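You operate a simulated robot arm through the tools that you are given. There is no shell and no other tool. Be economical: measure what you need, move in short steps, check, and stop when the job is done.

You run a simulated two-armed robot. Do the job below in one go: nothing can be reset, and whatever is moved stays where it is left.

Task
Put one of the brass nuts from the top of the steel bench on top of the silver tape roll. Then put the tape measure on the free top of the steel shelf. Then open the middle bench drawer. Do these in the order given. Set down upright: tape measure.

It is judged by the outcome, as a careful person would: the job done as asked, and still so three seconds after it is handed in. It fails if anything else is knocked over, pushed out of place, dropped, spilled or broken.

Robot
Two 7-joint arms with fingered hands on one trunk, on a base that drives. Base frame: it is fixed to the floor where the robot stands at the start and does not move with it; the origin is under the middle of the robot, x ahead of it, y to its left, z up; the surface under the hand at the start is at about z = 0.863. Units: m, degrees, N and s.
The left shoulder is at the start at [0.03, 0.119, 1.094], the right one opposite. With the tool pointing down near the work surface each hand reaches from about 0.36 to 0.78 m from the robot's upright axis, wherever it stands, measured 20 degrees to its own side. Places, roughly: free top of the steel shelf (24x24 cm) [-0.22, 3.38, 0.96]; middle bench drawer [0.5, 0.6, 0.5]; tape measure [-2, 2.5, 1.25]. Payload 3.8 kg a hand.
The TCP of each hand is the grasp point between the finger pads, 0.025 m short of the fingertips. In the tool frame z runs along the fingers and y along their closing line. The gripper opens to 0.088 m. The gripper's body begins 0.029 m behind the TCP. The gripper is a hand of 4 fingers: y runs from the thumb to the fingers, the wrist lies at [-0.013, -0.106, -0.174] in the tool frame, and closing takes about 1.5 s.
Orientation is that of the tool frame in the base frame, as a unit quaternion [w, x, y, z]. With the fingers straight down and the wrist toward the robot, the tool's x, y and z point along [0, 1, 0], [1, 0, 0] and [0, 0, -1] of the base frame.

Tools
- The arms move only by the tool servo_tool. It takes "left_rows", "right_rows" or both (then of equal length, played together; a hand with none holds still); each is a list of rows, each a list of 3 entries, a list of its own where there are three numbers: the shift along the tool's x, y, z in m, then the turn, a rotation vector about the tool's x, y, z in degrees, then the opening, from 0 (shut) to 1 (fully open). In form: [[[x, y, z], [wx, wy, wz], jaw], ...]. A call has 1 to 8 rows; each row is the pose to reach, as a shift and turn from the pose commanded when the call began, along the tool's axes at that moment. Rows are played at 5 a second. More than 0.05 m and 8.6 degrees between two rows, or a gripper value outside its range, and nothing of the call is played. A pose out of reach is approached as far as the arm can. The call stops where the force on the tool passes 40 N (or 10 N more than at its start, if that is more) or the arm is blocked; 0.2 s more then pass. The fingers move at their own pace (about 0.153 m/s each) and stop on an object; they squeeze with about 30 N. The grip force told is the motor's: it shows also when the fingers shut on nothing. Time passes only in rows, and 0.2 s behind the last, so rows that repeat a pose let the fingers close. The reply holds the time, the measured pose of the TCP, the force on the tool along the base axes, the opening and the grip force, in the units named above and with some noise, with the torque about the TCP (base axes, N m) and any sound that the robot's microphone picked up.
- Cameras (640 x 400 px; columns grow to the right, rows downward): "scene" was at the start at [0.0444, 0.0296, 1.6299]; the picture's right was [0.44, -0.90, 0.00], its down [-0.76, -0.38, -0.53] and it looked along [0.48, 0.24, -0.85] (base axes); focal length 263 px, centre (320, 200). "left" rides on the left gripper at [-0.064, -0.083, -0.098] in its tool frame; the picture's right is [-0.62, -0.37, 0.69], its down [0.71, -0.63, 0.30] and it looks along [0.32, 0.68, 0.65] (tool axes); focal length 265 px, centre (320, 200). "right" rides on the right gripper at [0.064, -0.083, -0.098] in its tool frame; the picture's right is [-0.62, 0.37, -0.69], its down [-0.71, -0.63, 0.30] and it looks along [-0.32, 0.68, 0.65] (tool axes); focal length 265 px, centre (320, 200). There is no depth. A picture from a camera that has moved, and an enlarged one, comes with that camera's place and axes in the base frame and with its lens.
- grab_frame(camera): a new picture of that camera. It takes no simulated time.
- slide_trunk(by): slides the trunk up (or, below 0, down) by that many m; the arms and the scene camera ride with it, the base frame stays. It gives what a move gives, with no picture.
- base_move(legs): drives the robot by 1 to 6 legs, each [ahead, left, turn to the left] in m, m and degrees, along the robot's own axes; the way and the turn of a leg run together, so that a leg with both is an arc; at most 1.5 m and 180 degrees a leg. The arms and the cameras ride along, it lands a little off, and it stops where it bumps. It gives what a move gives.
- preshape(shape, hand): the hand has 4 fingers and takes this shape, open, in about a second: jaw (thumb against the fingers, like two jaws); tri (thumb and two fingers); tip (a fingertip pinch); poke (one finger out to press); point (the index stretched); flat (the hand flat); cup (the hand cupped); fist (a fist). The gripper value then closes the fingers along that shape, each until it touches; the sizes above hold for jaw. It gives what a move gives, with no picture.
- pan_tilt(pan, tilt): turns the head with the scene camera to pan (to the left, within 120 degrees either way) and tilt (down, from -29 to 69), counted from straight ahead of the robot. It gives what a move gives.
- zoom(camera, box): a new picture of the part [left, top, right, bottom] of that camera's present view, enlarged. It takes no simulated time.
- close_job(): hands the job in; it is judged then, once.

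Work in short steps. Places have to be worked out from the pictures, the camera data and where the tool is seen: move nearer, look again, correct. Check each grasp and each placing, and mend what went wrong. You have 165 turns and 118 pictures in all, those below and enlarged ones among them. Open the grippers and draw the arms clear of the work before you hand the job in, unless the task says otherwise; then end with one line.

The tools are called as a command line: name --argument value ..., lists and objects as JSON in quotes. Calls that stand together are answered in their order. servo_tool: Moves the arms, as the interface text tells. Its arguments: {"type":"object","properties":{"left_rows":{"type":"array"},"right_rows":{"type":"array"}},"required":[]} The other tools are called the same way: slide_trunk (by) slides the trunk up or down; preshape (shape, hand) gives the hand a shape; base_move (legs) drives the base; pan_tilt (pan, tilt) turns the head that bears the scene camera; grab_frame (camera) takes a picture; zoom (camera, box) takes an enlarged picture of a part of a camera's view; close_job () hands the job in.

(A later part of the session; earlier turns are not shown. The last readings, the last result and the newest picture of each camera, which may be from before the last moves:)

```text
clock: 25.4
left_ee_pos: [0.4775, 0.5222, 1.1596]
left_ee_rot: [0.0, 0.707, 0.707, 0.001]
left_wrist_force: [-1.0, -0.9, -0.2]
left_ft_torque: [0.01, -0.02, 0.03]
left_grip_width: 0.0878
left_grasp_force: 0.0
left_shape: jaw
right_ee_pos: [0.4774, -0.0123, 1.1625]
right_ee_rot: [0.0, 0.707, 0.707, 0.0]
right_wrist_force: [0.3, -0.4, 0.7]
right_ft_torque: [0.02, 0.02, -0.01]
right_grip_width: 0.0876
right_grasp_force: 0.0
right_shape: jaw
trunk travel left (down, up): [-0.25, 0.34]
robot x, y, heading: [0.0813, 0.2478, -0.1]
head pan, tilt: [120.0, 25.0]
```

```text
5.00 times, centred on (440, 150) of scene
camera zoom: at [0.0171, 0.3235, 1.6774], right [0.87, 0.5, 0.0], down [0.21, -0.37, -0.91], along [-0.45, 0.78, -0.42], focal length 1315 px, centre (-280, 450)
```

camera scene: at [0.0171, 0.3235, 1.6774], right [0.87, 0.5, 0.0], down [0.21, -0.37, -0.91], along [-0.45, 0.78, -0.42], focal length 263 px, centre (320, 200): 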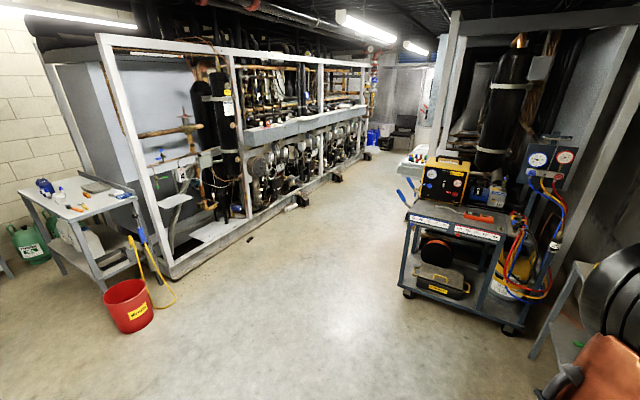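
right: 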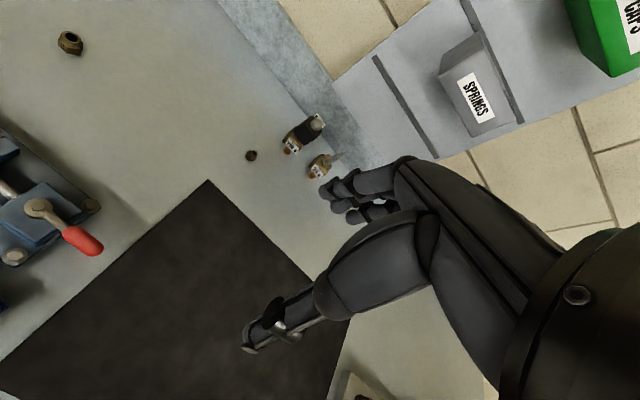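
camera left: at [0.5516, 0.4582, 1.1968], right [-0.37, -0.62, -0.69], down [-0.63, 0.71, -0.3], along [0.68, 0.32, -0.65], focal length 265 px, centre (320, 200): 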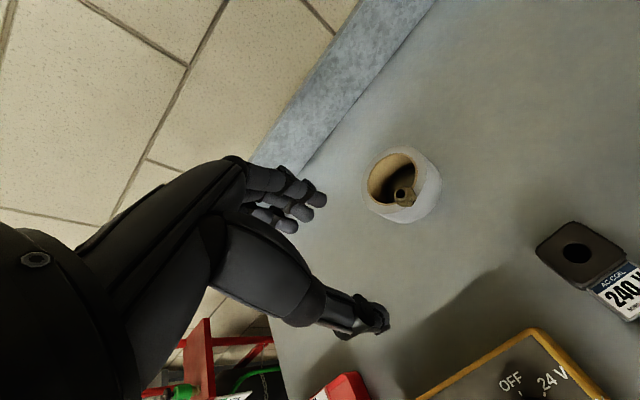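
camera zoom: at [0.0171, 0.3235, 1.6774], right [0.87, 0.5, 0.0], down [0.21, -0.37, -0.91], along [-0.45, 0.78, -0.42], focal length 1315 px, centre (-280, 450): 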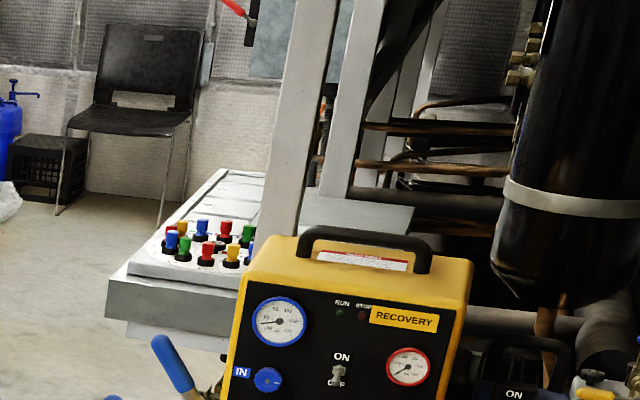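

The tape measure stands upright on the grey duct of the rack, near (-2.0, 2.6). I back out from the bench, turn to face the rack, and drive over with clearance.

base_move --legs '[[-0.5, 0, 0], [0, 0, 90], [0, 0, 90], [0.78, 0, 0]]'

pan_tilt --pan -60 --tilt 25

grab_frame --camera "scene"

```text
clock: 39.7
left_ee_pos: [-1.617, -0.0056, 1.1588]
left_ee_rot: [0.0, -0.698, 0.716, 0.0]
left_wrist_force: [-0.1, 0.2, 0.0]
left_ft_torque: [0.0, -0.04, 0.0]
left_grip_width: 0.0878
left_grasp_force: 0.0
left_shape: jaw
right_ee_pos: [-1.5998, 0.5316, 1.1614]
right_ee_rot: [0.0, -0.698, 0.716, -0.001]
right_wrist_force: [0.4, 0.0, -0.2]
right_ft_torque: [-0.02, 0.01, 0.03]
right_grip_width: 0.0879
right_grasp_force: 0.1
right_shape: jaw
trunk travel left (down, up): [-0.25, 0.34]
robot x, y, heading: [-1.2141, 0.2645, 178.6]
head pan, tilt: [120.0, 25.0]
```

```text
clock: 42.4
left_ee_pos: [-1.6167, -0.0037, 1.16]
left_ee_rot: [0.001, -0.698, 0.716, 0.0]
left_wrist_force: [-0.1, 0.5, -0.6]
left_ft_torque: [0.0, 0.03, 0.0]
left_grip_width: 0.0878
left_grasp_force: 0.1
left_shape: jaw
right_ee_pos: [-1.5999, 0.5311, 1.162]
right_ee_rot: [0.0, -0.698, 0.716, 0.0]
right_wrist_force: [-0.2, -0.8, -0.2]
right_ft_torque: [0.03, 0.02, -0.01]
right_grip_width: 0.0876
right_grasp_force: 0.0
right_shape: jaw
trunk travel left (down, up): [-0.25, 0.34]
robot x, y, heading: [-1.213, 0.2636, 178.8]
head pan, tilt: [-60.0, 25.0]
```

```text
82 pictures are left
camera scene: at [-1.2338, 0.3418, 1.6774], right [0.88, 0.48, 0.0], down [0.2, -0.37, -0.91], along [-0.43, 0.8, -0.42], focal length 263 px, centre (320, 200)
```

scene: 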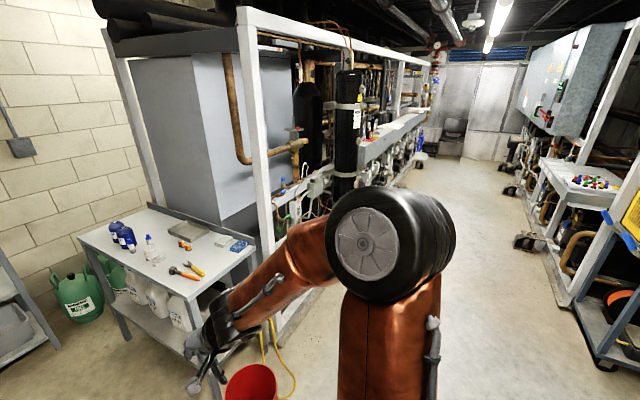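

Path along the aisle looks clear. I strafe right toward y≈2.45.

base_move --legs '[[0, 0, 1.3], [0, -1.1, 0], [0, -1.1, 0]]'

pan_tilt --pan 0 --tilt 30

grab_frame --camera "scene"

```text
clock: 53.8
left_ee_pos: [-1.5902, 2.213, 1.16]
left_ee_rot: [0.0, -0.704, 0.71, 0.0]
left_wrist_force: [-0.3, 0.5, -0.5]
left_ft_torque: [-0.01, 0.0, 0.01]
left_grip_width: 0.0878
left_grasp_force: 0.1
left_shape: jaw
right_ee_pos: [-1.5822, 2.7492, 1.1621]
right_ee_rot: [0.0, -0.704, 0.71, 0.0]
right_wrist_force: [-0.2, -0.1, -0.8]
right_ft_torque: [0.01, -0.01, 0.01]
right_grip_width: 0.0879
right_grasp_force: 0.0
right_shape: jaw
trunk travel left (down, up): [-0.25, 0.34]
robot x, y, heading: [-1.1924, 2.4875, 179.4]
head pan, tilt: [-60.0, 25.0]
```

```text
clock: 55.0
left_ee_pos: [-1.5919, 2.2142, 1.1599]
left_ee_rot: [0.0, -0.704, 0.71, 0.0]
left_wrist_force: [-0.3, 0.8, 0.0]
left_ft_torque: [0.03, -0.04, -0.01]
left_grip_width: 0.0882
left_grasp_force: 0.2
left_shape: jaw
right_ee_pos: [-1.5834, 2.7479, 1.1614]
right_ee_rot: [0.0, -0.704, 0.71, 0.0]
right_wrist_force: [-0.9, -0.1, -0.2]
right_ft_torque: [-0.02, -0.01, -0.01]
right_grip_width: 0.0875
right_grasp_force: 0.1
right_shape: jaw
trunk travel left (down, up): [-0.25, 0.34]
robot x, y, heading: [-1.1893, 2.4832, 179.7]
head pan, tilt: [0.0, 30.0]
```

```text
81 pictures are left
camera scene: at [-1.2592, 2.486, 1.6694], right [0.01, 1.0, 0.0], down [0.5, 0.0, -0.87], along [-0.87, 0.01, -0.5], focal length 263 px, centre (320, 200)
```

scene: 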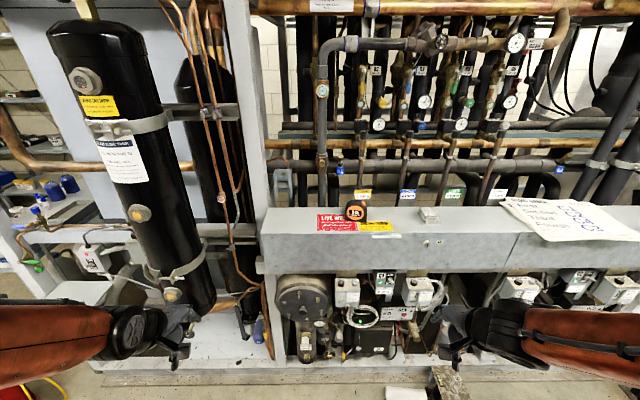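

zoom --camera "scene" --box '[308, 180, 404, 240]'

```text
6.67 times, centred on (356, 210) of scene
camera zoom: at [-1.2592, 2.486, 1.6694], right [0.01, 1.0, 0.0], down [0.5, 0.0, -0.87], along [-0.87, 0.01, -0.5], focal length 1754 px, centre (80, 133)
```

zoom: 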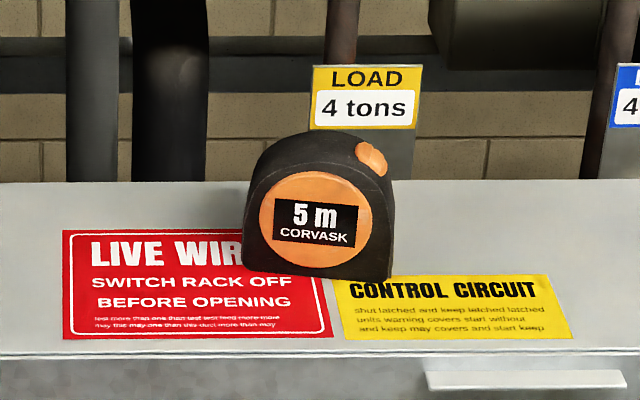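

The tape measure stands upright, thin side along x, at about (-1.98, 2.61) on a duct top near z≈1.18. I raise the trunk, tuck the left hand inward, and move closer, planning to use the right hand.

slide_trunk --by 0.3

servo_tool --left_rows '[[[-0.04, 0, 0], [0, 0, 0], 1], [[-0.08, 0, 0], [0, 0, 0], 1], [[-0.12, 0, 0], [0, 0, 0], 1]]'

base_move --legs '[[0.18, 0.06, 0]]'

pan_tilt --pan -10 --tilt 50

grab_frame --camera "scene"

grab_frame --camera "right"

```text
clock: 58.0
left_ee_pos: [-1.592, 2.2137, 1.4591]
left_ee_rot: [0.0, -0.703, 0.711, 0.0]
left_wrist_force: [-0.3, 0.0, -0.1]
left_ft_torque: [0.0, -0.02, 0.01]
left_grip_width: 0.0876
left_grasp_force: 0.1
left_shape: jaw
right_ee_pos: [-1.5831, 2.7478, 1.461]
right_ee_rot: [0.0, -0.704, 0.71, 0.0]
right_wrist_force: [0.6, 0.8, 0.3]
right_ft_torque: [0.0, 0.0, -0.03]
right_grip_width: 0.0876
right_grasp_force: 0.0
right_shape: jaw
trunk travel left (down, up): [-0.55, 0.04]
robot x, y, heading: [-1.1905, 2.4836, 179.5]
head pan, tilt: [0.0, 30.0]
```

```text
clock: 58.9
left_ee_pos: [-1.5902, 2.3364, 1.4614]
left_ee_rot: [0.0, -0.704, 0.71, -0.001]
left_wrist_force: [0.2, -0.1, -0.1]
left_ft_torque: [0.01, 0.0, 0.04]
left_grip_width: 0.088
left_grasp_force: 0.0
left_shape: jaw
right_ee_pos: [-1.5835, 2.7485, 1.4602]
right_ee_rot: [-0.001, -0.703, 0.711, -0.001]
right_wrist_force: [-0.5, -0.2, 0.2]
right_ft_torque: [-0.01, -0.04, 0.03]
right_grip_width: 0.0875
right_grasp_force: 0.1
right_shape: jaw
trunk travel left (down, up): [-0.55, 0.04]
robot x, y, heading: [-1.19, 2.4869, 179.6]
head pan, tilt: [0.0, 30.0]
```

```text
clock: 60.4
left_ee_pos: [-1.7669, 2.2754, 1.4623]
left_ee_rot: [0.0, -0.703, 0.711, 0.001]
left_wrist_force: [-0.7, 0.1, 0.6]
left_ft_torque: [0.0, -0.03, -0.02]
left_grip_width: 0.0879
left_grasp_force: 0.1
left_shape: jaw
right_ee_pos: [-1.7599, 2.6921, 1.461]
right_ee_rot: [0.0, -0.703, 0.711, 0.0]
right_wrist_force: [0.5, 0.2, -0.6]
right_ft_torque: [0.01, 0.03, 0.03]
right_grip_width: 0.0878
right_grasp_force: 0.1
right_shape: jaw
trunk travel left (down, up): [-0.55, 0.04]
robot x, y, heading: [-1.3711, 2.4284, 179.5]
head pan, tilt: [0.0, 30.0]
```

```text
clock: 61.2
left_ee_pos: [-1.7735, 2.2752, 1.4597]
left_ee_rot: [0.001, -0.704, 0.711, -0.001]
left_wrist_force: [-0.1, 0.7, -0.2]
left_ft_torque: [0.02, -0.04, 0.01]
left_grip_width: 0.0877
left_grasp_force: 0.1
left_shape: jaw
right_ee_pos: [-1.766, 2.689, 1.4612]
right_ee_rot: [0.001, -0.703, 0.711, -0.001]
right_wrist_force: [0.1, -0.7, 0.1]
right_ft_torque: [-0.01, -0.02, -0.04]
right_grip_width: 0.0878
right_grasp_force: 0.0
right_shape: jaw
trunk travel left (down, up): [-0.55, 0.04]
robot x, y, heading: [-1.3685, 2.4298, 179.6]
head pan, tilt: [-10.0, 50.0]
```

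```text
79 pictures are left
camera scene: at [-1.4268, 2.4402, 1.9399], right [0.18, 0.98, 0.0], down [0.75, -0.14, -0.64], along [-0.63, 0.12, -0.77], focal length 263 px, centre (320, 200)
```

scene: 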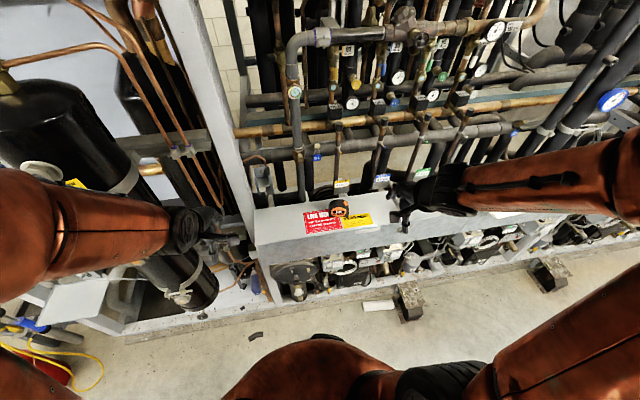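

```text
78 pictures are left
camera right: at [-1.6827, 2.6236, 1.5601], right [-0.36, 0.62, 0.69], down [0.64, 0.71, -0.3], along [-0.68, 0.33, -0.65], focal length 265 px, centre (320, 200)
```

right: 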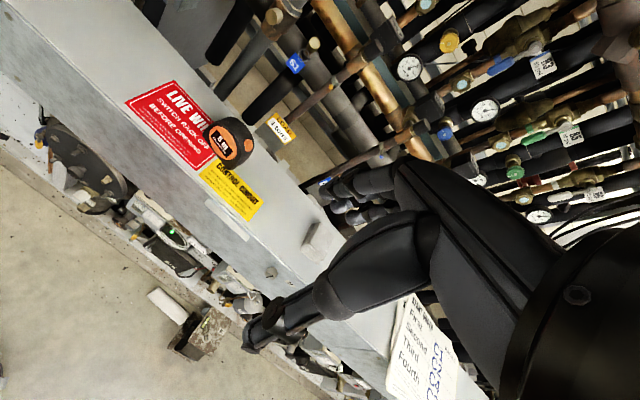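

zoom --camera "scene" --box '[290, 170, 386, 230]'

zoom --camera "right" --box '[176, 100, 304, 180]'

```text
6.67 times, centred on (338, 200) of scene
camera zoom: at [-1.4268, 2.4402, 1.9399], right [0.18, 0.98, 0.0], down [0.75, -0.14, -0.64], along [-0.63, 0.12, -0.77], focal length 1754 px, centre (200, 200)
```

zoom: 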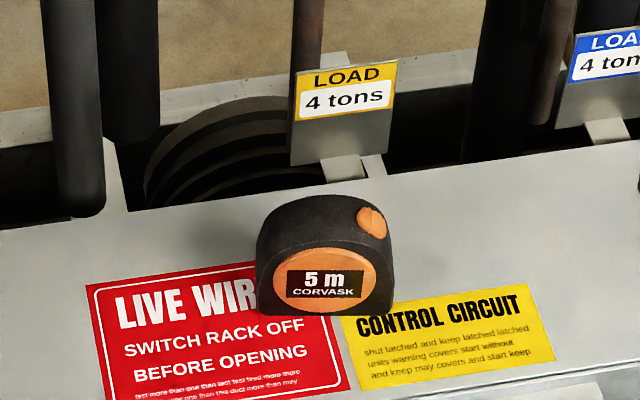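

```text
5.00 times, centred on (240, 140) of right
camera zoom: at [-1.6827, 2.6236, 1.5601], right [-0.36, 0.62, 0.69], down [0.64, 0.71, -0.3], along [-0.68, 0.33, -0.65], focal length 1327 px, centre (720, 500)
```

zoom: 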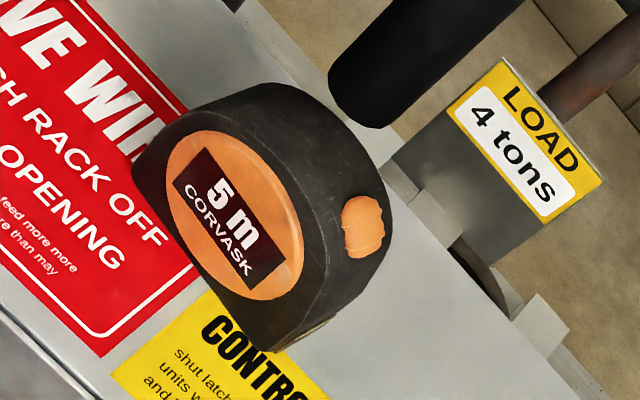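

Triangulating gives the tape measure's top near z≈1.25, centre about (-1.985, 2.607), turned ~9° in yaw. I bring the right hand nearer, still above and in front, with that yaw applied.

servo_tool --right_rows '[[[0.02, 0.03, 0.0], [0, 0, 2], 1], [[0.04, 0.06, 0.0], [0, 0, 4], 1], [[0.06, 0.09, 0.02], [0, 0, 6], 1], [[0.08, 0.12, 0.05], [0, 0, 8], 1], [[0.083, 0.15, 0.08], [0, 0, 8], 1], [[0.083, 0.15, 0.08], [0, 0, 8], 1]]'

grab_frame --camera "right"

zoom --camera "scene" --box '[272, 150, 400, 230]'

```text
clock: 62.6
left_ee_pos: [-1.7698, 2.2746, 1.4601]
left_ee_rot: [0.001, -0.703, 0.711, -0.001]
left_wrist_force: [-0.1, -0.1, -0.1]
left_ft_torque: [0.0, 0.01, -0.06]
left_grip_width: 0.0881
left_grasp_force: 0.2
left_shape: jaw
right_ee_pos: [-1.9149, 2.6097, 1.3808]
right_ee_rot: [0.0, -0.652, 0.758, 0.0]
right_wrist_force: [-0.5, 0.5, -0.7]
right_ft_torque: [-0.03, 0.0, -0.01]
right_grip_width: 0.0876
right_grasp_force: 0.1
right_shape: jaw
trunk travel left (down, up): [-0.55, 0.04]
robot x, y, heading: [-1.374, 2.4287, 179.5]
head pan, tilt: [-10.0, 50.0]
```

```text
75 pictures are left
camera right: at [-1.8416, 2.5329, 1.4793], right [-0.27, 0.67, 0.69], down [0.73, 0.61, -0.31], along [-0.63, 0.42, -0.65], focal length 265 px, centre (320, 200)
```

right: 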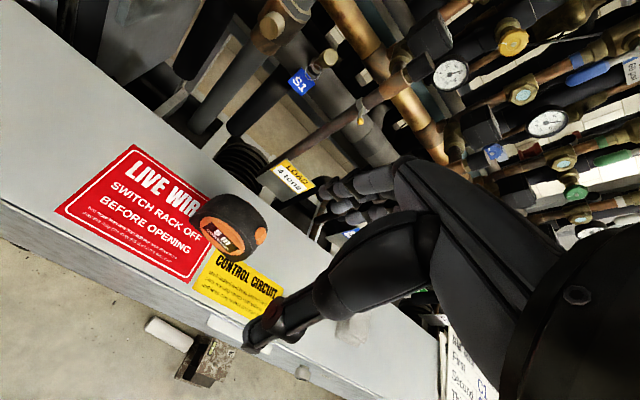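

```text
5.00 times, centred on (336, 190) of scene
camera zoom: at [-1.4233, 2.4411, 1.9399], right [0.18, 0.98, 0.0], down [0.75, -0.14, -0.64], along [-0.63, 0.12, -0.77], focal length 1315 px, centre (240, 250)
```

zoom: 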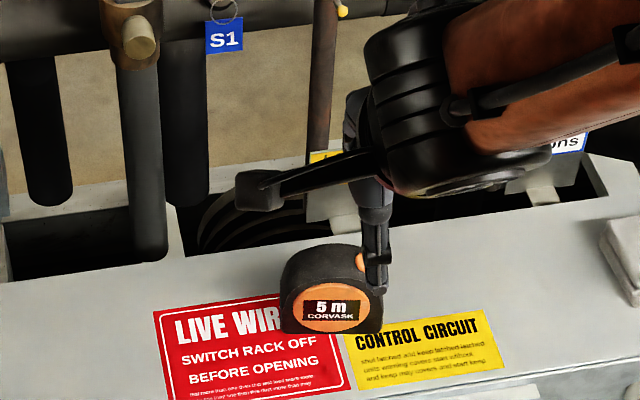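

zoom --camera "right" --box '[176, 170, 304, 250]'

```text
5.00 times, centred on (240, 210) of right
camera zoom: at [-1.8416, 2.5329, 1.4793], right [-0.27, 0.67, 0.69], down [0.73, 0.61, -0.31], along [-0.63, 0.42, -0.65], focal length 1327 px, centre (720, 150)
```

zoom: 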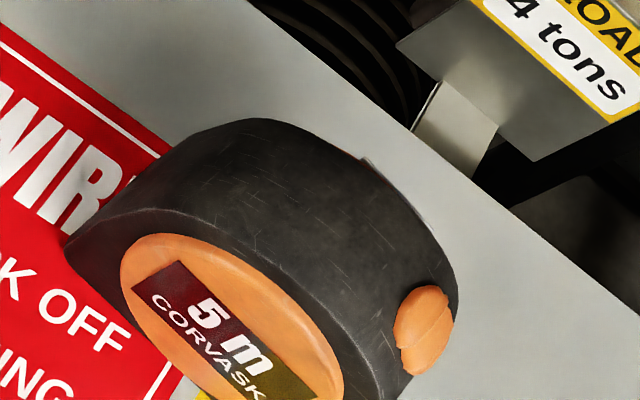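

Consistent: tape centre near (-1.976, 2.607), top ~1.25. Moving over it, then down to z≈1.232.

servo_tool --right_rows '[[[0.004, 0.03, 0], [0, 0, 0], 1], [[0.012, 0.06, 0], [0, 0, 0], 1], [[0.012, 0.06, 0.03], [0, 0, 0], 1], [[0.012, 0.06, 0.06], [0, 0, 0], 1], [[0.012, 0.06, 0.085], [0, 0, 0], 1], [[0.012, 0.06, 0.085], [0, 0, 0], 1]]'

grab_frame --camera "right"

zoom --camera "scene" --box '[272, 150, 400, 230]'

```text
clock: 64.0
left_ee_pos: [-1.7705, 2.2754, 1.4611]
left_ee_rot: [0.0, -0.704, 0.711, 0.0]
left_wrist_force: [-0.2, -1.4, -0.3]
left_ft_torque: [-0.02, 0.0, 0.01]
left_grip_width: 0.0879
left_grasp_force: 0.1
left_shape: jaw
right_ee_pos: [-1.9754, 2.6047, 1.2967]
right_ee_rot: [0.0, -0.651, 0.759, -0.001]
right_wrist_force: [0.1, 0.2, 0.8]
right_ft_torque: [0.02, 0.0, -0.02]
right_grip_width: 0.0878
right_grasp_force: 0.2
right_shape: jaw
trunk travel left (down, up): [-0.55, 0.04]
robot x, y, heading: [-1.3673, 2.4277, 179.6]
head pan, tilt: [-10.0, 50.0]
```

```text
72 pictures are left
camera right: at [-1.9022, 2.5289, 1.3952], right [-0.27, 0.67, 0.69], down [0.73, 0.61, -0.3], along [-0.63, 0.42, -0.65], focal length 265 px, centre (320, 200)
```

right: 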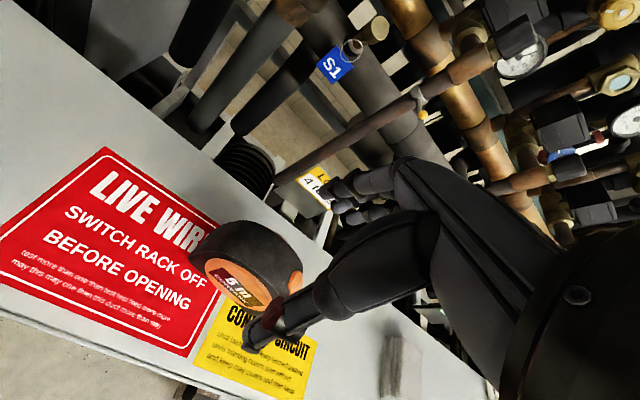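

```text
5.00 times, centred on (336, 190) of scene
camera zoom: at [-1.4241, 2.4403, 1.9399], right [0.18, 0.98, 0.0], down [0.75, -0.14, -0.64], along [-0.63, 0.12, -0.77], focal length 1315 px, centre (240, 250)
```

zoom: 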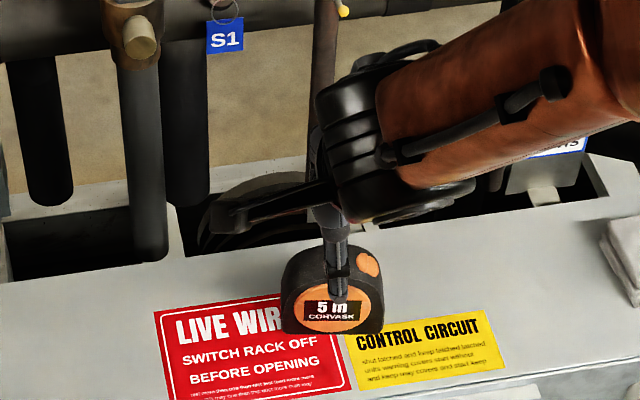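

Aligned: thumb in front of the face, fingers behind, tag about 7 cm further back. Descending.

servo_tool --right_rows '[[[0, 0, 0.02], [0, 0, 0], 1], [[0, 0, 0.04], [0, 0, 0], 1], [[0, 0, 0.055], [0, 0, 0], 1], [[0, 0, 0.065], [0, 0, 0], 1], [[0, 0, 0.065], [0, 0, 0], 1]]'

grab_frame --camera "right"

zoom --camera "scene" --box '[272, 150, 400, 230]'

```text
clock: 65.2
left_ee_pos: [-1.7713, 2.2746, 1.4613]
left_ee_rot: [0.001, -0.703, 0.711, 0.001]
left_wrist_force: [0.5, -0.6, 0.0]
left_ft_torque: [-0.02, -0.04, -0.03]
left_grip_width: 0.088
left_grasp_force: 0.0
left_shape: jaw
right_ee_pos: [-1.9767, 2.6068, 1.232]
right_ee_rot: [0.001, -0.652, 0.758, 0.0]
right_wrist_force: [-0.1, -0.3, 0.3]
right_ft_torque: [-0.05, 0.02, 0.0]
right_grip_width: 0.0876
right_grasp_force: 0.0
right_shape: jaw
trunk travel left (down, up): [-0.55, 0.04]
robot x, y, heading: [-1.3667, 2.4273, 179.6]
head pan, tilt: [-10.0, 50.0]
```

```text
70 pictures are left
camera right: at [-1.9032, 2.5287, 1.3301], right [-0.27, 0.67, 0.69], down [0.73, 0.61, -0.3], along [-0.63, 0.42, -0.65], focal length 265 px, centre (320, 200)
```

right: 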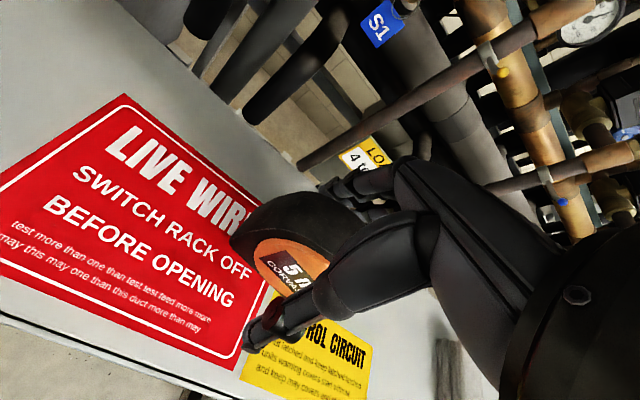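

```text
5.00 times, centred on (336, 190) of scene
camera zoom: at [-1.4247, 2.4407, 1.9399], right [0.18, 0.98, 0.0], down [0.75, -0.14, -0.64], along [-0.63, 0.12, -0.77], focal length 1315 px, centre (240, 250)
```

zoom: 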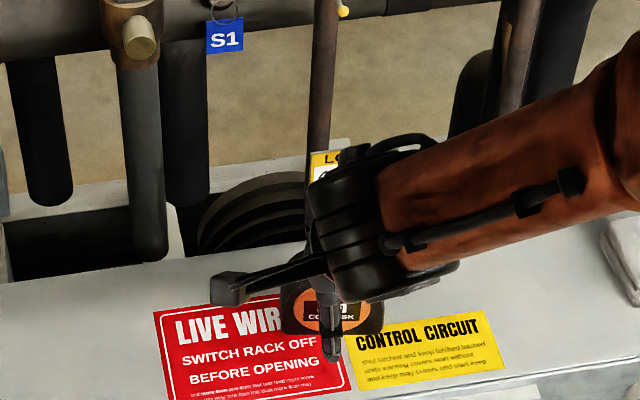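

Tape measure is between thumb and fingers. Closing.

servo_tool --right_rows '[[[0, 0, 0], [0, 0, 0], 0.7], [[0, 0, 0], [0, 0, 0], 0.5], [[0, 0, 0], [0, 0, 0], 0.3], [[0, 0, 0], [0, 0, 0], 0.1], [[0, 0, 0], [0, 0, 0], 0.0], [[0, 0, 0], [0, 0, 0], 0.0], [[0, 0, 0], [0, 0, 0], 0.0]]'

grab_frame --camera "right"

```text
clock: 66.8
left_ee_pos: [-1.7712, 2.2754, 1.46]
left_ee_rot: [0.0, -0.703, 0.711, 0.001]
left_wrist_force: [0.2, 0.4, 0.4]
left_ft_torque: [0.04, -0.01, 0.02]
left_grip_width: 0.0879
left_grasp_force: 0.2
left_shape: jaw
right_ee_pos: [-1.9761, 2.6051, 1.2309]
right_ee_rot: [0.001, -0.652, 0.758, -0.001]
right_wrist_force: [-0.1, 0.0, 0.5]
right_ft_torque: [0.01, 0.01, -0.01]
right_grip_width: 0.0264
right_grasp_force: 29.5
right_shape: jaw
trunk travel left (down, up): [-0.55, 0.04]
robot x, y, heading: [-1.3715, 2.4259, 179.5]
head pan, tilt: [-10.0, 50.0]
```

```text
68 pictures are left
camera right: at [-1.9033, 2.5288, 1.3301], right [-0.27, 0.67, 0.69], down [0.73, 0.61, -0.3], along [-0.63, 0.42, -0.65], focal length 265 px, centre (320, 200)
```

right: 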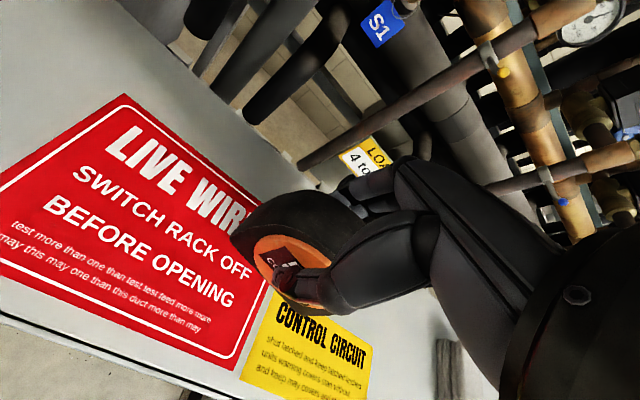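

Gripped firmly. Lifting straight up, then drawing back from the rack.

servo_tool --right_rows '[[[0, 0, -0.02], [0, 0, 0], 0], [[0, 0, -0.05], [0, 0, 0], 0], [[0, 0, -0.09], [0, 0, 0], 0], [[0, -0.03, -0.12], [0, 0, 0], 0], [[0, -0.07, -0.13], [0, 0, 0], 0], [[0, -0.11, -0.13], [0, 0, 0], 0], [[0, -0.15, -0.13], [0, 0, 0], 0], [[0, -0.15, -0.13], [0, 0, 0], 0]]'

grab_frame --camera "right"

grab_frame --camera "scene"

```text
clock: 68.6
left_ee_pos: [-1.7713, 2.2759, 1.4603]
left_ee_rot: [0.0, -0.703, 0.711, 0.0]
left_wrist_force: [-0.3, -0.7, -0.2]
left_ft_torque: [-0.02, 0.0, 0.04]
left_grip_width: 0.0875
left_grasp_force: 0.0
left_shape: jaw
right_ee_pos: [-1.8275, 2.5848, 1.3578]
right_ee_rot: [0.0, -0.652, 0.758, 0.0]
right_wrist_force: [-0.3, -0.9, -2.5]
right_ft_torque: [0.02, 0.02, 0.01]
right_grip_width: 0.0259
right_grasp_force: 29.5
right_shape: jaw
trunk travel left (down, up): [-0.55, 0.04]
robot x, y, heading: [-1.3713, 2.4305, 179.4]
head pan, tilt: [-10.0, 50.0]
```

```text
67 pictures are left
camera right: at [-1.7553, 2.5078, 1.4569], right [-0.27, 0.67, 0.69], down [0.73, 0.61, -0.3], along [-0.63, 0.42, -0.65], focal length 265 px, centre (320, 200)
```

right: 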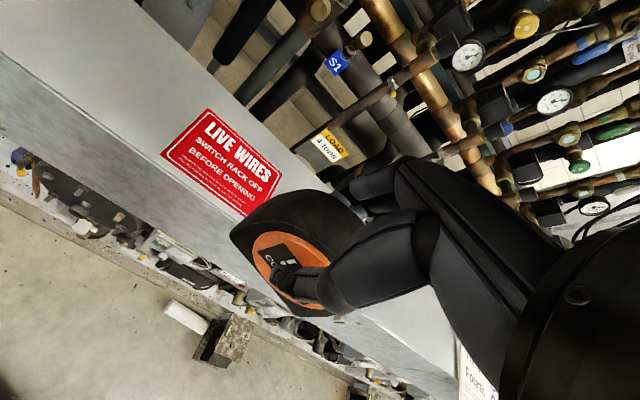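

```text
66 pictures are left
camera scene: at [-1.4254, 2.4408, 1.9398], right [0.18, 0.98, 0.0], down [0.75, -0.14, -0.64], along [-0.63, 0.12, -0.77], focal length 263 px, centre (320, 200)
```

scene: 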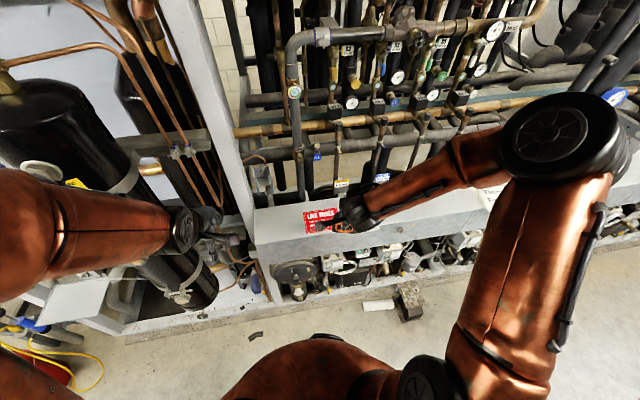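

Tape measure held well. I back away and turn to face the shelf side of the aisle.

base_move --legs '[[-0.28, 0, 0], [0, 0, -90], [0, 0, -89.5]]'

pan_tilt --pan 40 --tilt 30

grab_frame --camera "scene"

```text
clock: 78.3
left_ee_pos: [-0.6877, 2.5755, 1.4601]
left_ee_rot: [-0.001, 0.714, 0.7, -0.001]
left_wrist_force: [-0.7, 0.0, -0.1]
left_ft_torque: [0.02, 0.03, 0.01]
left_grip_width: 0.088
left_grasp_force: 0.0
left_shape: jaw
right_ee_pos: [-0.633, 2.2645, 1.3577]
right_ee_rot: [0.0, 0.761, 0.648, 0.0]
right_wrist_force: [0.0, 0.0, -1.9]
right_ft_torque: [0.03, 0.0, 0.01]
right_grip_width: 0.0255
right_grasp_force: 29.9
right_shape: jaw
trunk travel left (down, up): [-0.55, 0.04]
robot x, y, heading: [-1.0937, 2.4268, -1.0]
head pan, tilt: [-10.0, 50.0]
```

```text
clock: 79.4
left_ee_pos: [-0.687, 2.5736, 1.4605]
left_ee_rot: [0.0, 0.714, 0.7, 0.0]
left_wrist_force: [1.0, 0.4, -0.1]
left_ft_torque: [0.0, 0.01, -0.01]
left_grip_width: 0.088
left_grasp_force: 0.1
left_shape: jaw
right_ee_pos: [-0.634, 2.2646, 1.3579]
right_ee_rot: [-0.001, 0.761, 0.649, 0.0]
right_wrist_force: [-1.3, 0.5, -2.7]
right_ft_torque: [0.02, -0.03, 0.0]
right_grip_width: 0.0257
right_grasp_force: 29.5
right_shape: jaw
trunk travel left (down, up): [-0.55, 0.04]
robot x, y, heading: [-1.0893, 2.4251, -1.0]
head pan, tilt: [40.0, 30.0]
```

```text
65 pictures are left
camera scene: at [-1.0363, 2.4813, 1.9694], right [0.63, -0.78, 0.0], down [-0.39, -0.31, -0.87], along [0.67, 0.54, -0.5], focal length 263 px, centre (320, 200)
```

scene: 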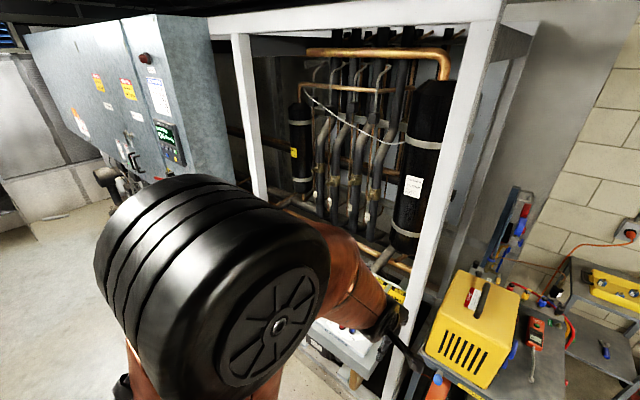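

I strafe left along the aisle toward the shelf, then look straight ahead.

base_move --legs '[[0, 0.75, 1]]'

pan_tilt --pan 5 --tilt 40

grab_frame --camera "scene"

```text
clock: 83.4
left_ee_pos: [-0.6936, 3.3218, 1.4612]
left_ee_rot: [0.0, 0.701, 0.713, 0.0]
left_wrist_force: [0.1, 0.5, -0.5]
left_ft_torque: [0.03, -0.02, 0.02]
left_grip_width: 0.0877
left_grasp_force: 0.1
left_shape: jaw
right_ee_pos: [-0.6271, 3.0135, 1.357]
right_ee_rot: [-0.002, 0.75, 0.662, -0.001]
right_wrist_force: [0.2, 0.0, -3.2]
right_ft_torque: [-0.01, 0.03, -0.04]
right_grip_width: 0.0257
right_grasp_force: 30.1
right_shape: jaw
trunk travel left (down, up): [-0.55, 0.04]
robot x, y, heading: [-1.0889, 3.1526, 1.1]
head pan, tilt: [40.0, 30.0]
```

```text
clock: 84.4
left_ee_pos: [-0.6923, 3.3212, 1.4608]
left_ee_rot: [-0.001, 0.701, 0.713, -0.001]
left_wrist_force: [1.0, -0.5, 0.0]
left_ft_torque: [0.01, -0.01, 0.02]
left_grip_width: 0.0879
left_grasp_force: 0.1
left_shape: jaw
right_ee_pos: [-0.6272, 3.0144, 1.3569]
right_ee_rot: [-0.001, 0.749, 0.663, 0.0]
right_wrist_force: [0.2, -0.3, -3.0]
right_ft_torque: [0.01, 0.02, -0.01]
right_grip_width: 0.0258
right_grasp_force: 30.4
right_shape: jaw
trunk travel left (down, up): [-0.55, 0.04]
robot x, y, heading: [-1.0884, 3.1637, 1.0]
head pan, tilt: [5.0, 40.0]
```

```text
64 pictures are left
camera scene: at [-1.0219, 3.165, 1.954], right [0.11, -0.99, 0.0], down [-0.64, -0.07, -0.77], along [0.76, 0.08, -0.64], focal length 263 px, centre (320, 200)
```

scene: 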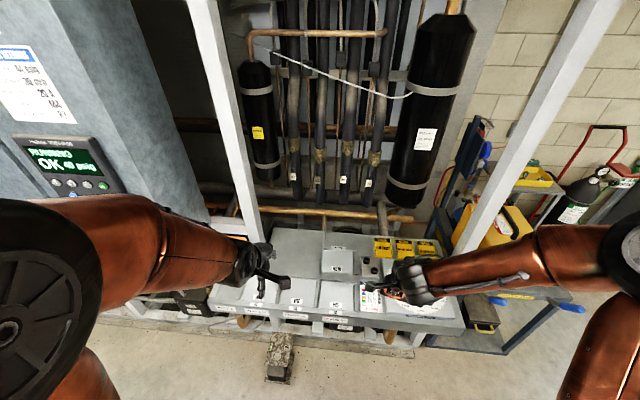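

zoom --camera "scene" --box '[190, 210, 478, 390]'

```text
2.22 times, centred on (334, 300) of scene
camera zoom: at [-1.0219, 3.165, 1.954], right [0.11, -0.99, 0.0], down [-0.64, -0.07, -0.77], along [0.76, 0.08, -0.64], focal length 585 px, centre (289, -22)
```

zoom: 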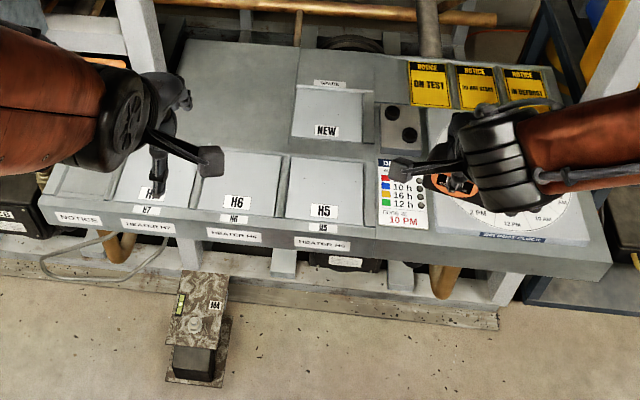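

The free spot is the plain grey patch at the back left of the shelf, matching (-0.22, 3.38). I lower the trunk by 0.2 m, shift the left hand out a little, and move in.

slide_trunk --by -0.2

servo_tool --left_rows '[[[0.02, -0.01, -0.03], [0, 0, 0], 1], [[0.04, -0.02, -0.06], [0, 0, 0], 1], [[0.05, -0.02, -0.1], [0, 0, 0], 1]]'

base_move --legs '[[0.2, 0.16, -1]]'

pan_tilt --pan 0 --tilt 50

grab_frame --camera "scene"

grab_frame --camera "right"

```text
clock: 86.6
left_ee_pos: [-0.6934, 3.3223, 1.2613]
left_ee_rot: [0.0, 0.7, 0.714, 0.0]
left_wrist_force: [0.1, -0.1, -0.3]
left_ft_torque: [0.04, 0.01, -0.01]
left_grip_width: 0.0879
left_grasp_force: 0.2
left_shape: jaw
right_ee_pos: [-0.6282, 3.0134, 1.1585]
right_ee_rot: [0.0, 0.749, 0.663, 0.0]
right_wrist_force: [-0.6, 0.5, -2.0]
right_ft_torque: [0.02, -0.01, -0.01]
right_grip_width: 0.0256
right_grasp_force: 29.7
right_shape: jaw
trunk travel left (down, up): [-0.35, 0.24]
robot x, y, heading: [-1.0887, 3.1576, 1.2]
head pan, tilt: [5.0, 40.0]
```

```text
clock: 87.4
left_ee_pos: [-0.7176, 3.3694, 1.3614]
left_ee_rot: [-0.001, 0.702, 0.713, -0.001]
left_wrist_force: [0.7, 0.1, 0.3]
left_ft_torque: [0.03, -0.03, 0.01]
left_grip_width: 0.0879
left_grasp_force: 0.0
left_shape: jaw
right_ee_pos: [-0.6295, 3.0137, 1.1582]
right_ee_rot: [-0.001, 0.75, 0.662, 0.0]
right_wrist_force: [0.1, -0.3, -2.4]
right_ft_torque: [0.01, -0.01, 0.02]
right_grip_width: 0.0257
right_grasp_force: 30.0
right_shape: jaw
trunk travel left (down, up): [-0.35, 0.24]
robot x, y, heading: [-1.0911, 3.1574, 0.9]
head pan, tilt: [5.0, 40.0]
```

```text
clock: 89.2
left_ee_pos: [-0.5141, 3.5268, 1.3611]
left_ee_rot: [0.0, 0.707, 0.707, 0.0]
left_wrist_force: [0.1, -0.5, -0.4]
left_ft_torque: [0.01, -0.02, 0.0]
left_grip_width: 0.0878
left_grasp_force: 0.1
left_shape: jaw
right_ee_pos: [-0.4327, 3.1697, 1.1569]
right_ee_rot: [-0.001, 0.756, 0.655, 0.0]
right_wrist_force: [-0.6, -0.5, -3.3]
right_ft_torque: [0.0, 0.0, -0.02]
right_grip_width: 0.0256
right_grasp_force: 30.0
right_shape: jaw
trunk travel left (down, up): [-0.35, 0.24]
robot x, y, heading: [-0.8914, 3.3204, -0.0]
head pan, tilt: [5.0, 40.0]
```

```text
clock: 90.0
left_ee_pos: [-0.5138, 3.5262, 1.3614]
left_ee_rot: [0.0, 0.708, 0.707, 0.0]
left_wrist_force: [-1.0, 0.6, 0.2]
left_ft_torque: [-0.01, -0.02, -0.01]
left_grip_width: 0.0877
left_grasp_force: 0.1
left_shape: jaw
right_ee_pos: [-0.4327, 3.1693, 1.1575]
right_ee_rot: [-0.001, 0.755, 0.655, -0.001]
right_wrist_force: [-0.7, 0.4, -3.3]
right_ft_torque: [0.01, -0.03, -0.01]
right_grip_width: 0.026
right_grasp_force: 30.2
right_shape: jaw
trunk travel left (down, up): [-0.35, 0.24]
robot x, y, heading: [-0.8936, 3.32, 0.0]
head pan, tilt: [0.0, 50.0]
```

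```text
62 pictures are left
camera scene: at [-0.8311, 3.3211, 1.7399], right [0.0, -1.0, 0.0], down [-0.77, 0.0, -0.64], along [0.64, 0.0, -0.77], focal length 263 px, centre (320, 200)
```

scene: 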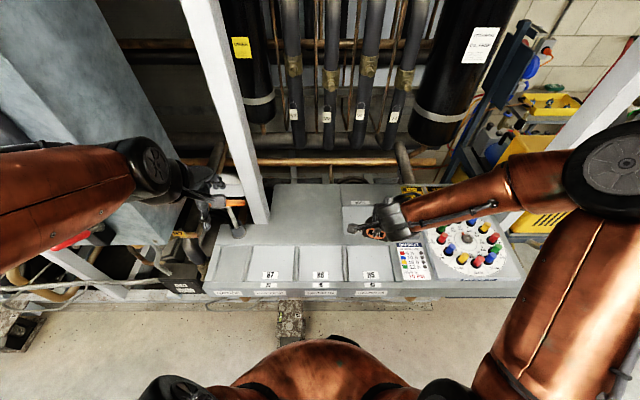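

```text
61 pictures are left
camera right: at [-0.5057, 3.2438, 1.2566], right [0.28, -0.67, 0.69], down [-0.72, -0.62, -0.3], along [0.63, -0.42, -0.65], focal length 265 px, centre (320, 200)
```

right: 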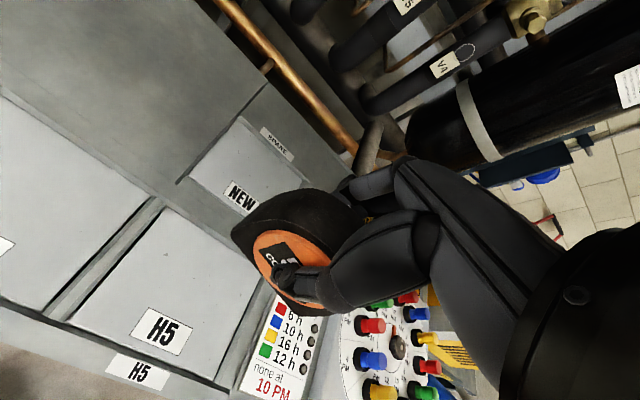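

The free patch runs about x -0.37…-0.10, y 3.24…3.50. I carry the tape to above (-0.235, 3.37).

servo_tool --right_rows '[[[0.036, 0.026, 0], [0, 0, 0], 0], [[0.072, 0.052, 0], [0, 0, 0], 0], [[0.108, 0.078, 0], [0, 0, 0], 0], [[0.144, 0.104, 0], [0, 0, 0], 0], [[0.18, 0.13, 0], [0, 0, 0], 0], [[0.21, 0.155, 0.01], [0, 0, 0], 0], [[0.2265, 0.167, 0.04], [0, 0, 0], 0], [[0.2265, 0.167, 0.06], [0, 0, 0], 0]]'

grab_frame --camera "scene"

grab_frame --camera "right"

```text
clock: 91.8
left_ee_pos: [-0.5146, 3.5269, 1.3615]
left_ee_rot: [0.0, 0.708, 0.706, 0.0]
left_wrist_force: [-0.2, 0.3, -0.7]
left_ft_torque: [0.03, -0.01, 0.0]
left_grip_width: 0.0879
left_grasp_force: 0.1
left_shape: jaw
right_ee_pos: [-0.2348, 3.37, 1.0986]
right_ee_rot: [0.0, 0.755, 0.656, 0.0]
right_wrist_force: [-0.3, -0.5, -2.8]
right_ft_torque: [0.01, 0.03, 0.02]
right_grip_width: 0.0258
right_grasp_force: 30.0
right_shape: jaw
trunk travel left (down, up): [-0.35, 0.24]
robot x, y, heading: [-0.8904, 3.3183, -0.2]
head pan, tilt: [0.0, 50.0]
```

```text
60 pictures are left
camera scene: at [-0.8316, 3.3206, 1.7399], right [0.0, -1.0, 0.0], down [-0.77, 0.0, -0.64], along [0.64, 0.0, -0.77], focal length 263 px, centre (320, 200)
```

scene: 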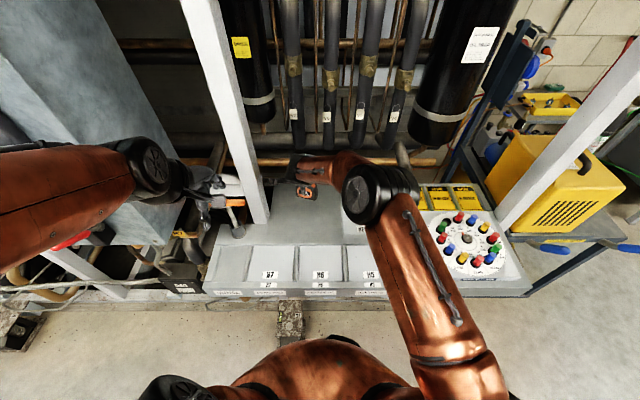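

```text
59 pictures are left
camera right: at [-0.3084, 3.4439, 1.196], right [0.28, -0.67, 0.69], down [-0.72, -0.62, -0.3], along [0.63, -0.42, -0.65], focal length 265 px, centre (320, 200)
```

right: 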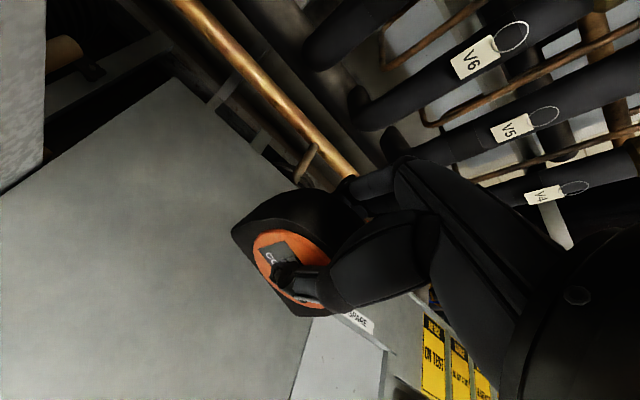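

Over clear plain steel. Lowering in stages, watching the force.

servo_tool --right_rows '[[[0, 0, 0.015], [0, 0, 0], 0], [[0, 0, 0.03], [0, 0, 0], 0], [[0, 0, 0.04], [0, 0, 0], 0], [[0, 0, 0.048], [0, 0, 0], 0]]'

zoom --camera "scene" --box '[256, 160, 352, 220]'

grab_frame --camera "right"

```text
clock: 92.8
left_ee_pos: [-0.515, 3.5271, 1.3614]
left_ee_rot: [0.0, 0.708, 0.706, 0.001]
left_wrist_force: [-0.5, -0.5, -0.1]
left_ft_torque: [0.01, 0.01, -0.01]
left_grip_width: 0.0879
left_grasp_force: 0.1
left_shape: jaw
right_ee_pos: [-0.2355, 3.3698, 1.0487]
right_ee_rot: [0.001, 0.755, 0.656, 0.0]
right_wrist_force: [0.2, 0.3, -1.9]
right_ft_torque: [0.01, 0.01, 0.01]
right_grip_width: 0.0256
right_grasp_force: 29.7
right_shape: jaw
trunk travel left (down, up): [-0.35, 0.24]
robot x, y, heading: [-0.8947, 3.3247, -0.0]
head pan, tilt: [0.0, 50.0]
```

```text
6.67 times, centred on (304, 190) of scene
camera zoom: at [-0.8312, 3.321, 1.7398], right [0.0, -1.0, 0.0], down [-0.77, 0.0, -0.64], along [0.64, 0.0, -0.77], focal length 1754 px, centre (427, 267)
```

zoom: 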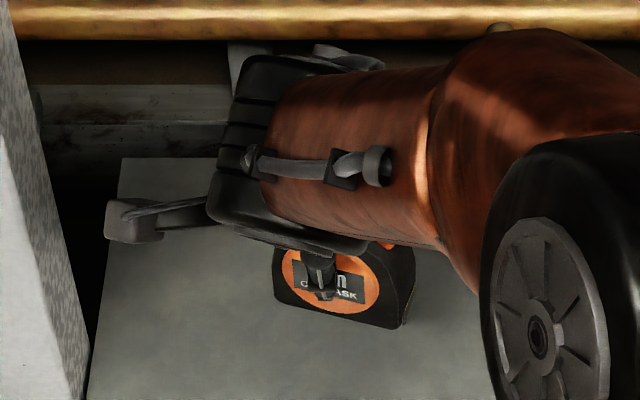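

```text
57 pictures are left
camera right: at [-0.3085, 3.4433, 1.1476], right [0.28, -0.67, 0.69], down [-0.72, -0.62, -0.3], along [0.63, -0.42, -0.65], focal length 265 px, centre (320, 200)
```

right: 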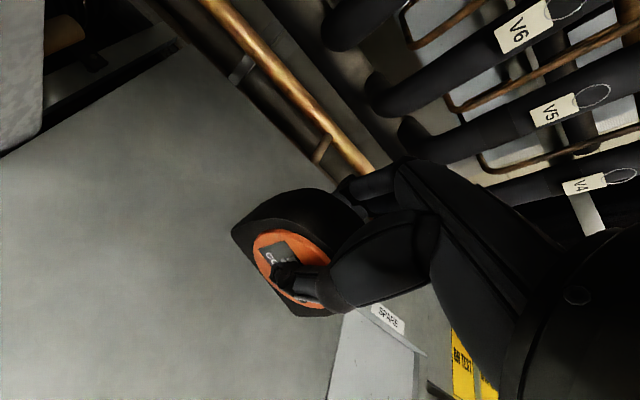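

No contact yet. Continuing down in smaller steps.

servo_tool --right_rows '[[[0, 0, 0.004], [0, 0, 0], 0], [[0, 0, 0.008], [0, 0, 0], 0], [[0, 0, 0.012], [0, 0, 0], 0], [[0, 0, 0.015], [0, 0, 0], 0], [[0, 0, 0.015], [0, 0, 0], 0]]'

```text
clock: 94.0
left_ee_pos: [-0.5143, 3.5283, 1.3618]
left_ee_rot: [0.0, 0.708, 0.706, -0.001]
left_wrist_force: [0.6, 0.4, 0.8]
left_ft_torque: [-0.02, 0.0, 0.02]
left_grip_width: 0.0877
left_grasp_force: 0.0
left_shape: jaw
right_ee_pos: [-0.2356, 3.3694, 1.0344]
right_ee_rot: [0.0, 0.756, 0.655, -0.001]
right_wrist_force: [-0.9, 0.9, -3.2]
right_ft_torque: [0.01, 0.01, -0.01]
right_grip_width: 0.0256
right_grasp_force: 30.3
right_shape: jaw
trunk travel left (down, up): [-0.35, 0.24]
robot x, y, heading: [-0.8929, 3.3237, -0.0]
head pan, tilt: [0.0, 50.0]
```

servo_tool --right_rows '[[[0, 0, 0.003], [0, 0, 0], 0], [[0, 0, 0.006], [0, 0, 0], 0], [[0, 0, 0.006], [0, 0, 0], 0]]'

zoom --camera "right" --box '[192, 150, 384, 330]'

```text
clock: 94.8
left_ee_pos: [-0.5146, 3.5263, 1.3612]
left_ee_rot: [0.0, 0.708, 0.707, 0.0]
left_wrist_force: [1.0, -0.4, -1.5]
left_ft_torque: [0.02, 0.02, -0.03]
left_grip_width: 0.088
left_grasp_force: 0.2
left_shape: jaw
right_ee_pos: [-0.2347, 3.3707, 1.0288]
right_ee_rot: [-0.001, 0.755, 0.656, 0.0]
right_wrist_force: [0.1, -0.4, -3.1]
right_ft_torque: [0.01, 0.03, -0.03]
right_grip_width: 0.0258
right_grasp_force: 30.2
right_shape: jaw
trunk travel left (down, up): [-0.35, 0.24]
robot x, y, heading: [-0.8918, 3.323, 0.1]
head pan, tilt: [0.0, 50.0]
```

```text
2.22 times, centred on (288, 240) of right
camera zoom: at [-0.3085, 3.4447, 1.1277], right [0.28, -0.67, 0.69], down [-0.72, -0.62, -0.3], along [0.63, -0.42, -0.65], focal length 590 px, centre (391, 111)
```

zoom: 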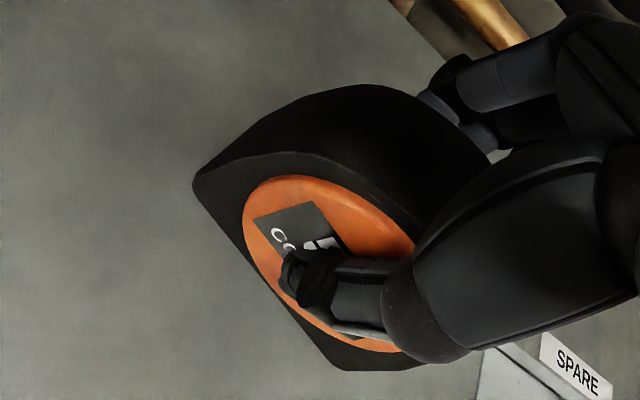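

Still free. Further down in small steps.

servo_tool --right_rows '[[[0, 0, 0.003], [0, 0, 0], 0], [[0, 0, 0.006], [0, 0, 0], 0], [[0, 0, 0.006], [0, 0, 0], 0]]'

servo_tool --right_rows '[[[0, 0, 0.002], [0, 0, 0], 0], [[0, 0, 0.004], [0, 0, 0], 0], [[0, 0, 0.004], [0, 0, 0], 0]]'

```text
clock: 95.6
left_ee_pos: [-0.5139, 3.5269, 1.3601]
left_ee_rot: [0.001, 0.708, 0.707, 0.0]
left_wrist_force: [-0.7, 0.7, 0.1]
left_ft_torque: [-0.03, -0.01, -0.03]
left_grip_width: 0.088
left_grasp_force: 0.0
left_shape: jaw
right_ee_pos: [-0.2337, 3.3699, 1.0222]
right_ee_rot: [-0.001, 0.756, 0.655, -0.001]
right_wrist_force: [0.2, 0.1, -3.1]
right_ft_torque: [-0.02, 0.02, 0.0]
right_grip_width: 0.0257
right_grasp_force: 30.1
right_shape: jaw
trunk travel left (down, up): [-0.35, 0.24]
robot x, y, heading: [-0.8916, 3.3248, 0.2]
head pan, tilt: [0.0, 50.0]
```

```text
clock: 96.4
left_ee_pos: [-0.5145, 3.5271, 1.3608]
left_ee_rot: [0.0, 0.708, 0.706, 0.001]
left_wrist_force: [-0.9, 0.5, -0.4]
left_ft_torque: [0.01, -0.02, 0.03]
left_grip_width: 0.0875
left_grasp_force: 0.1
left_shape: jaw
right_ee_pos: [-0.2356, 3.3698, 1.0181]
right_ee_rot: [-0.001, 0.755, 0.655, -0.001]
right_wrist_force: [-0.1, -0.6, -1.7]
right_ft_torque: [0.0, -0.01, 0.0]
right_grip_width: 0.0255
right_grasp_force: 30.4
right_shape: jaw
trunk travel left (down, up): [-0.35, 0.24]
robot x, y, heading: [-0.8938, 3.3201, 0.1]
head pan, tilt: [0.0, 50.0]
```

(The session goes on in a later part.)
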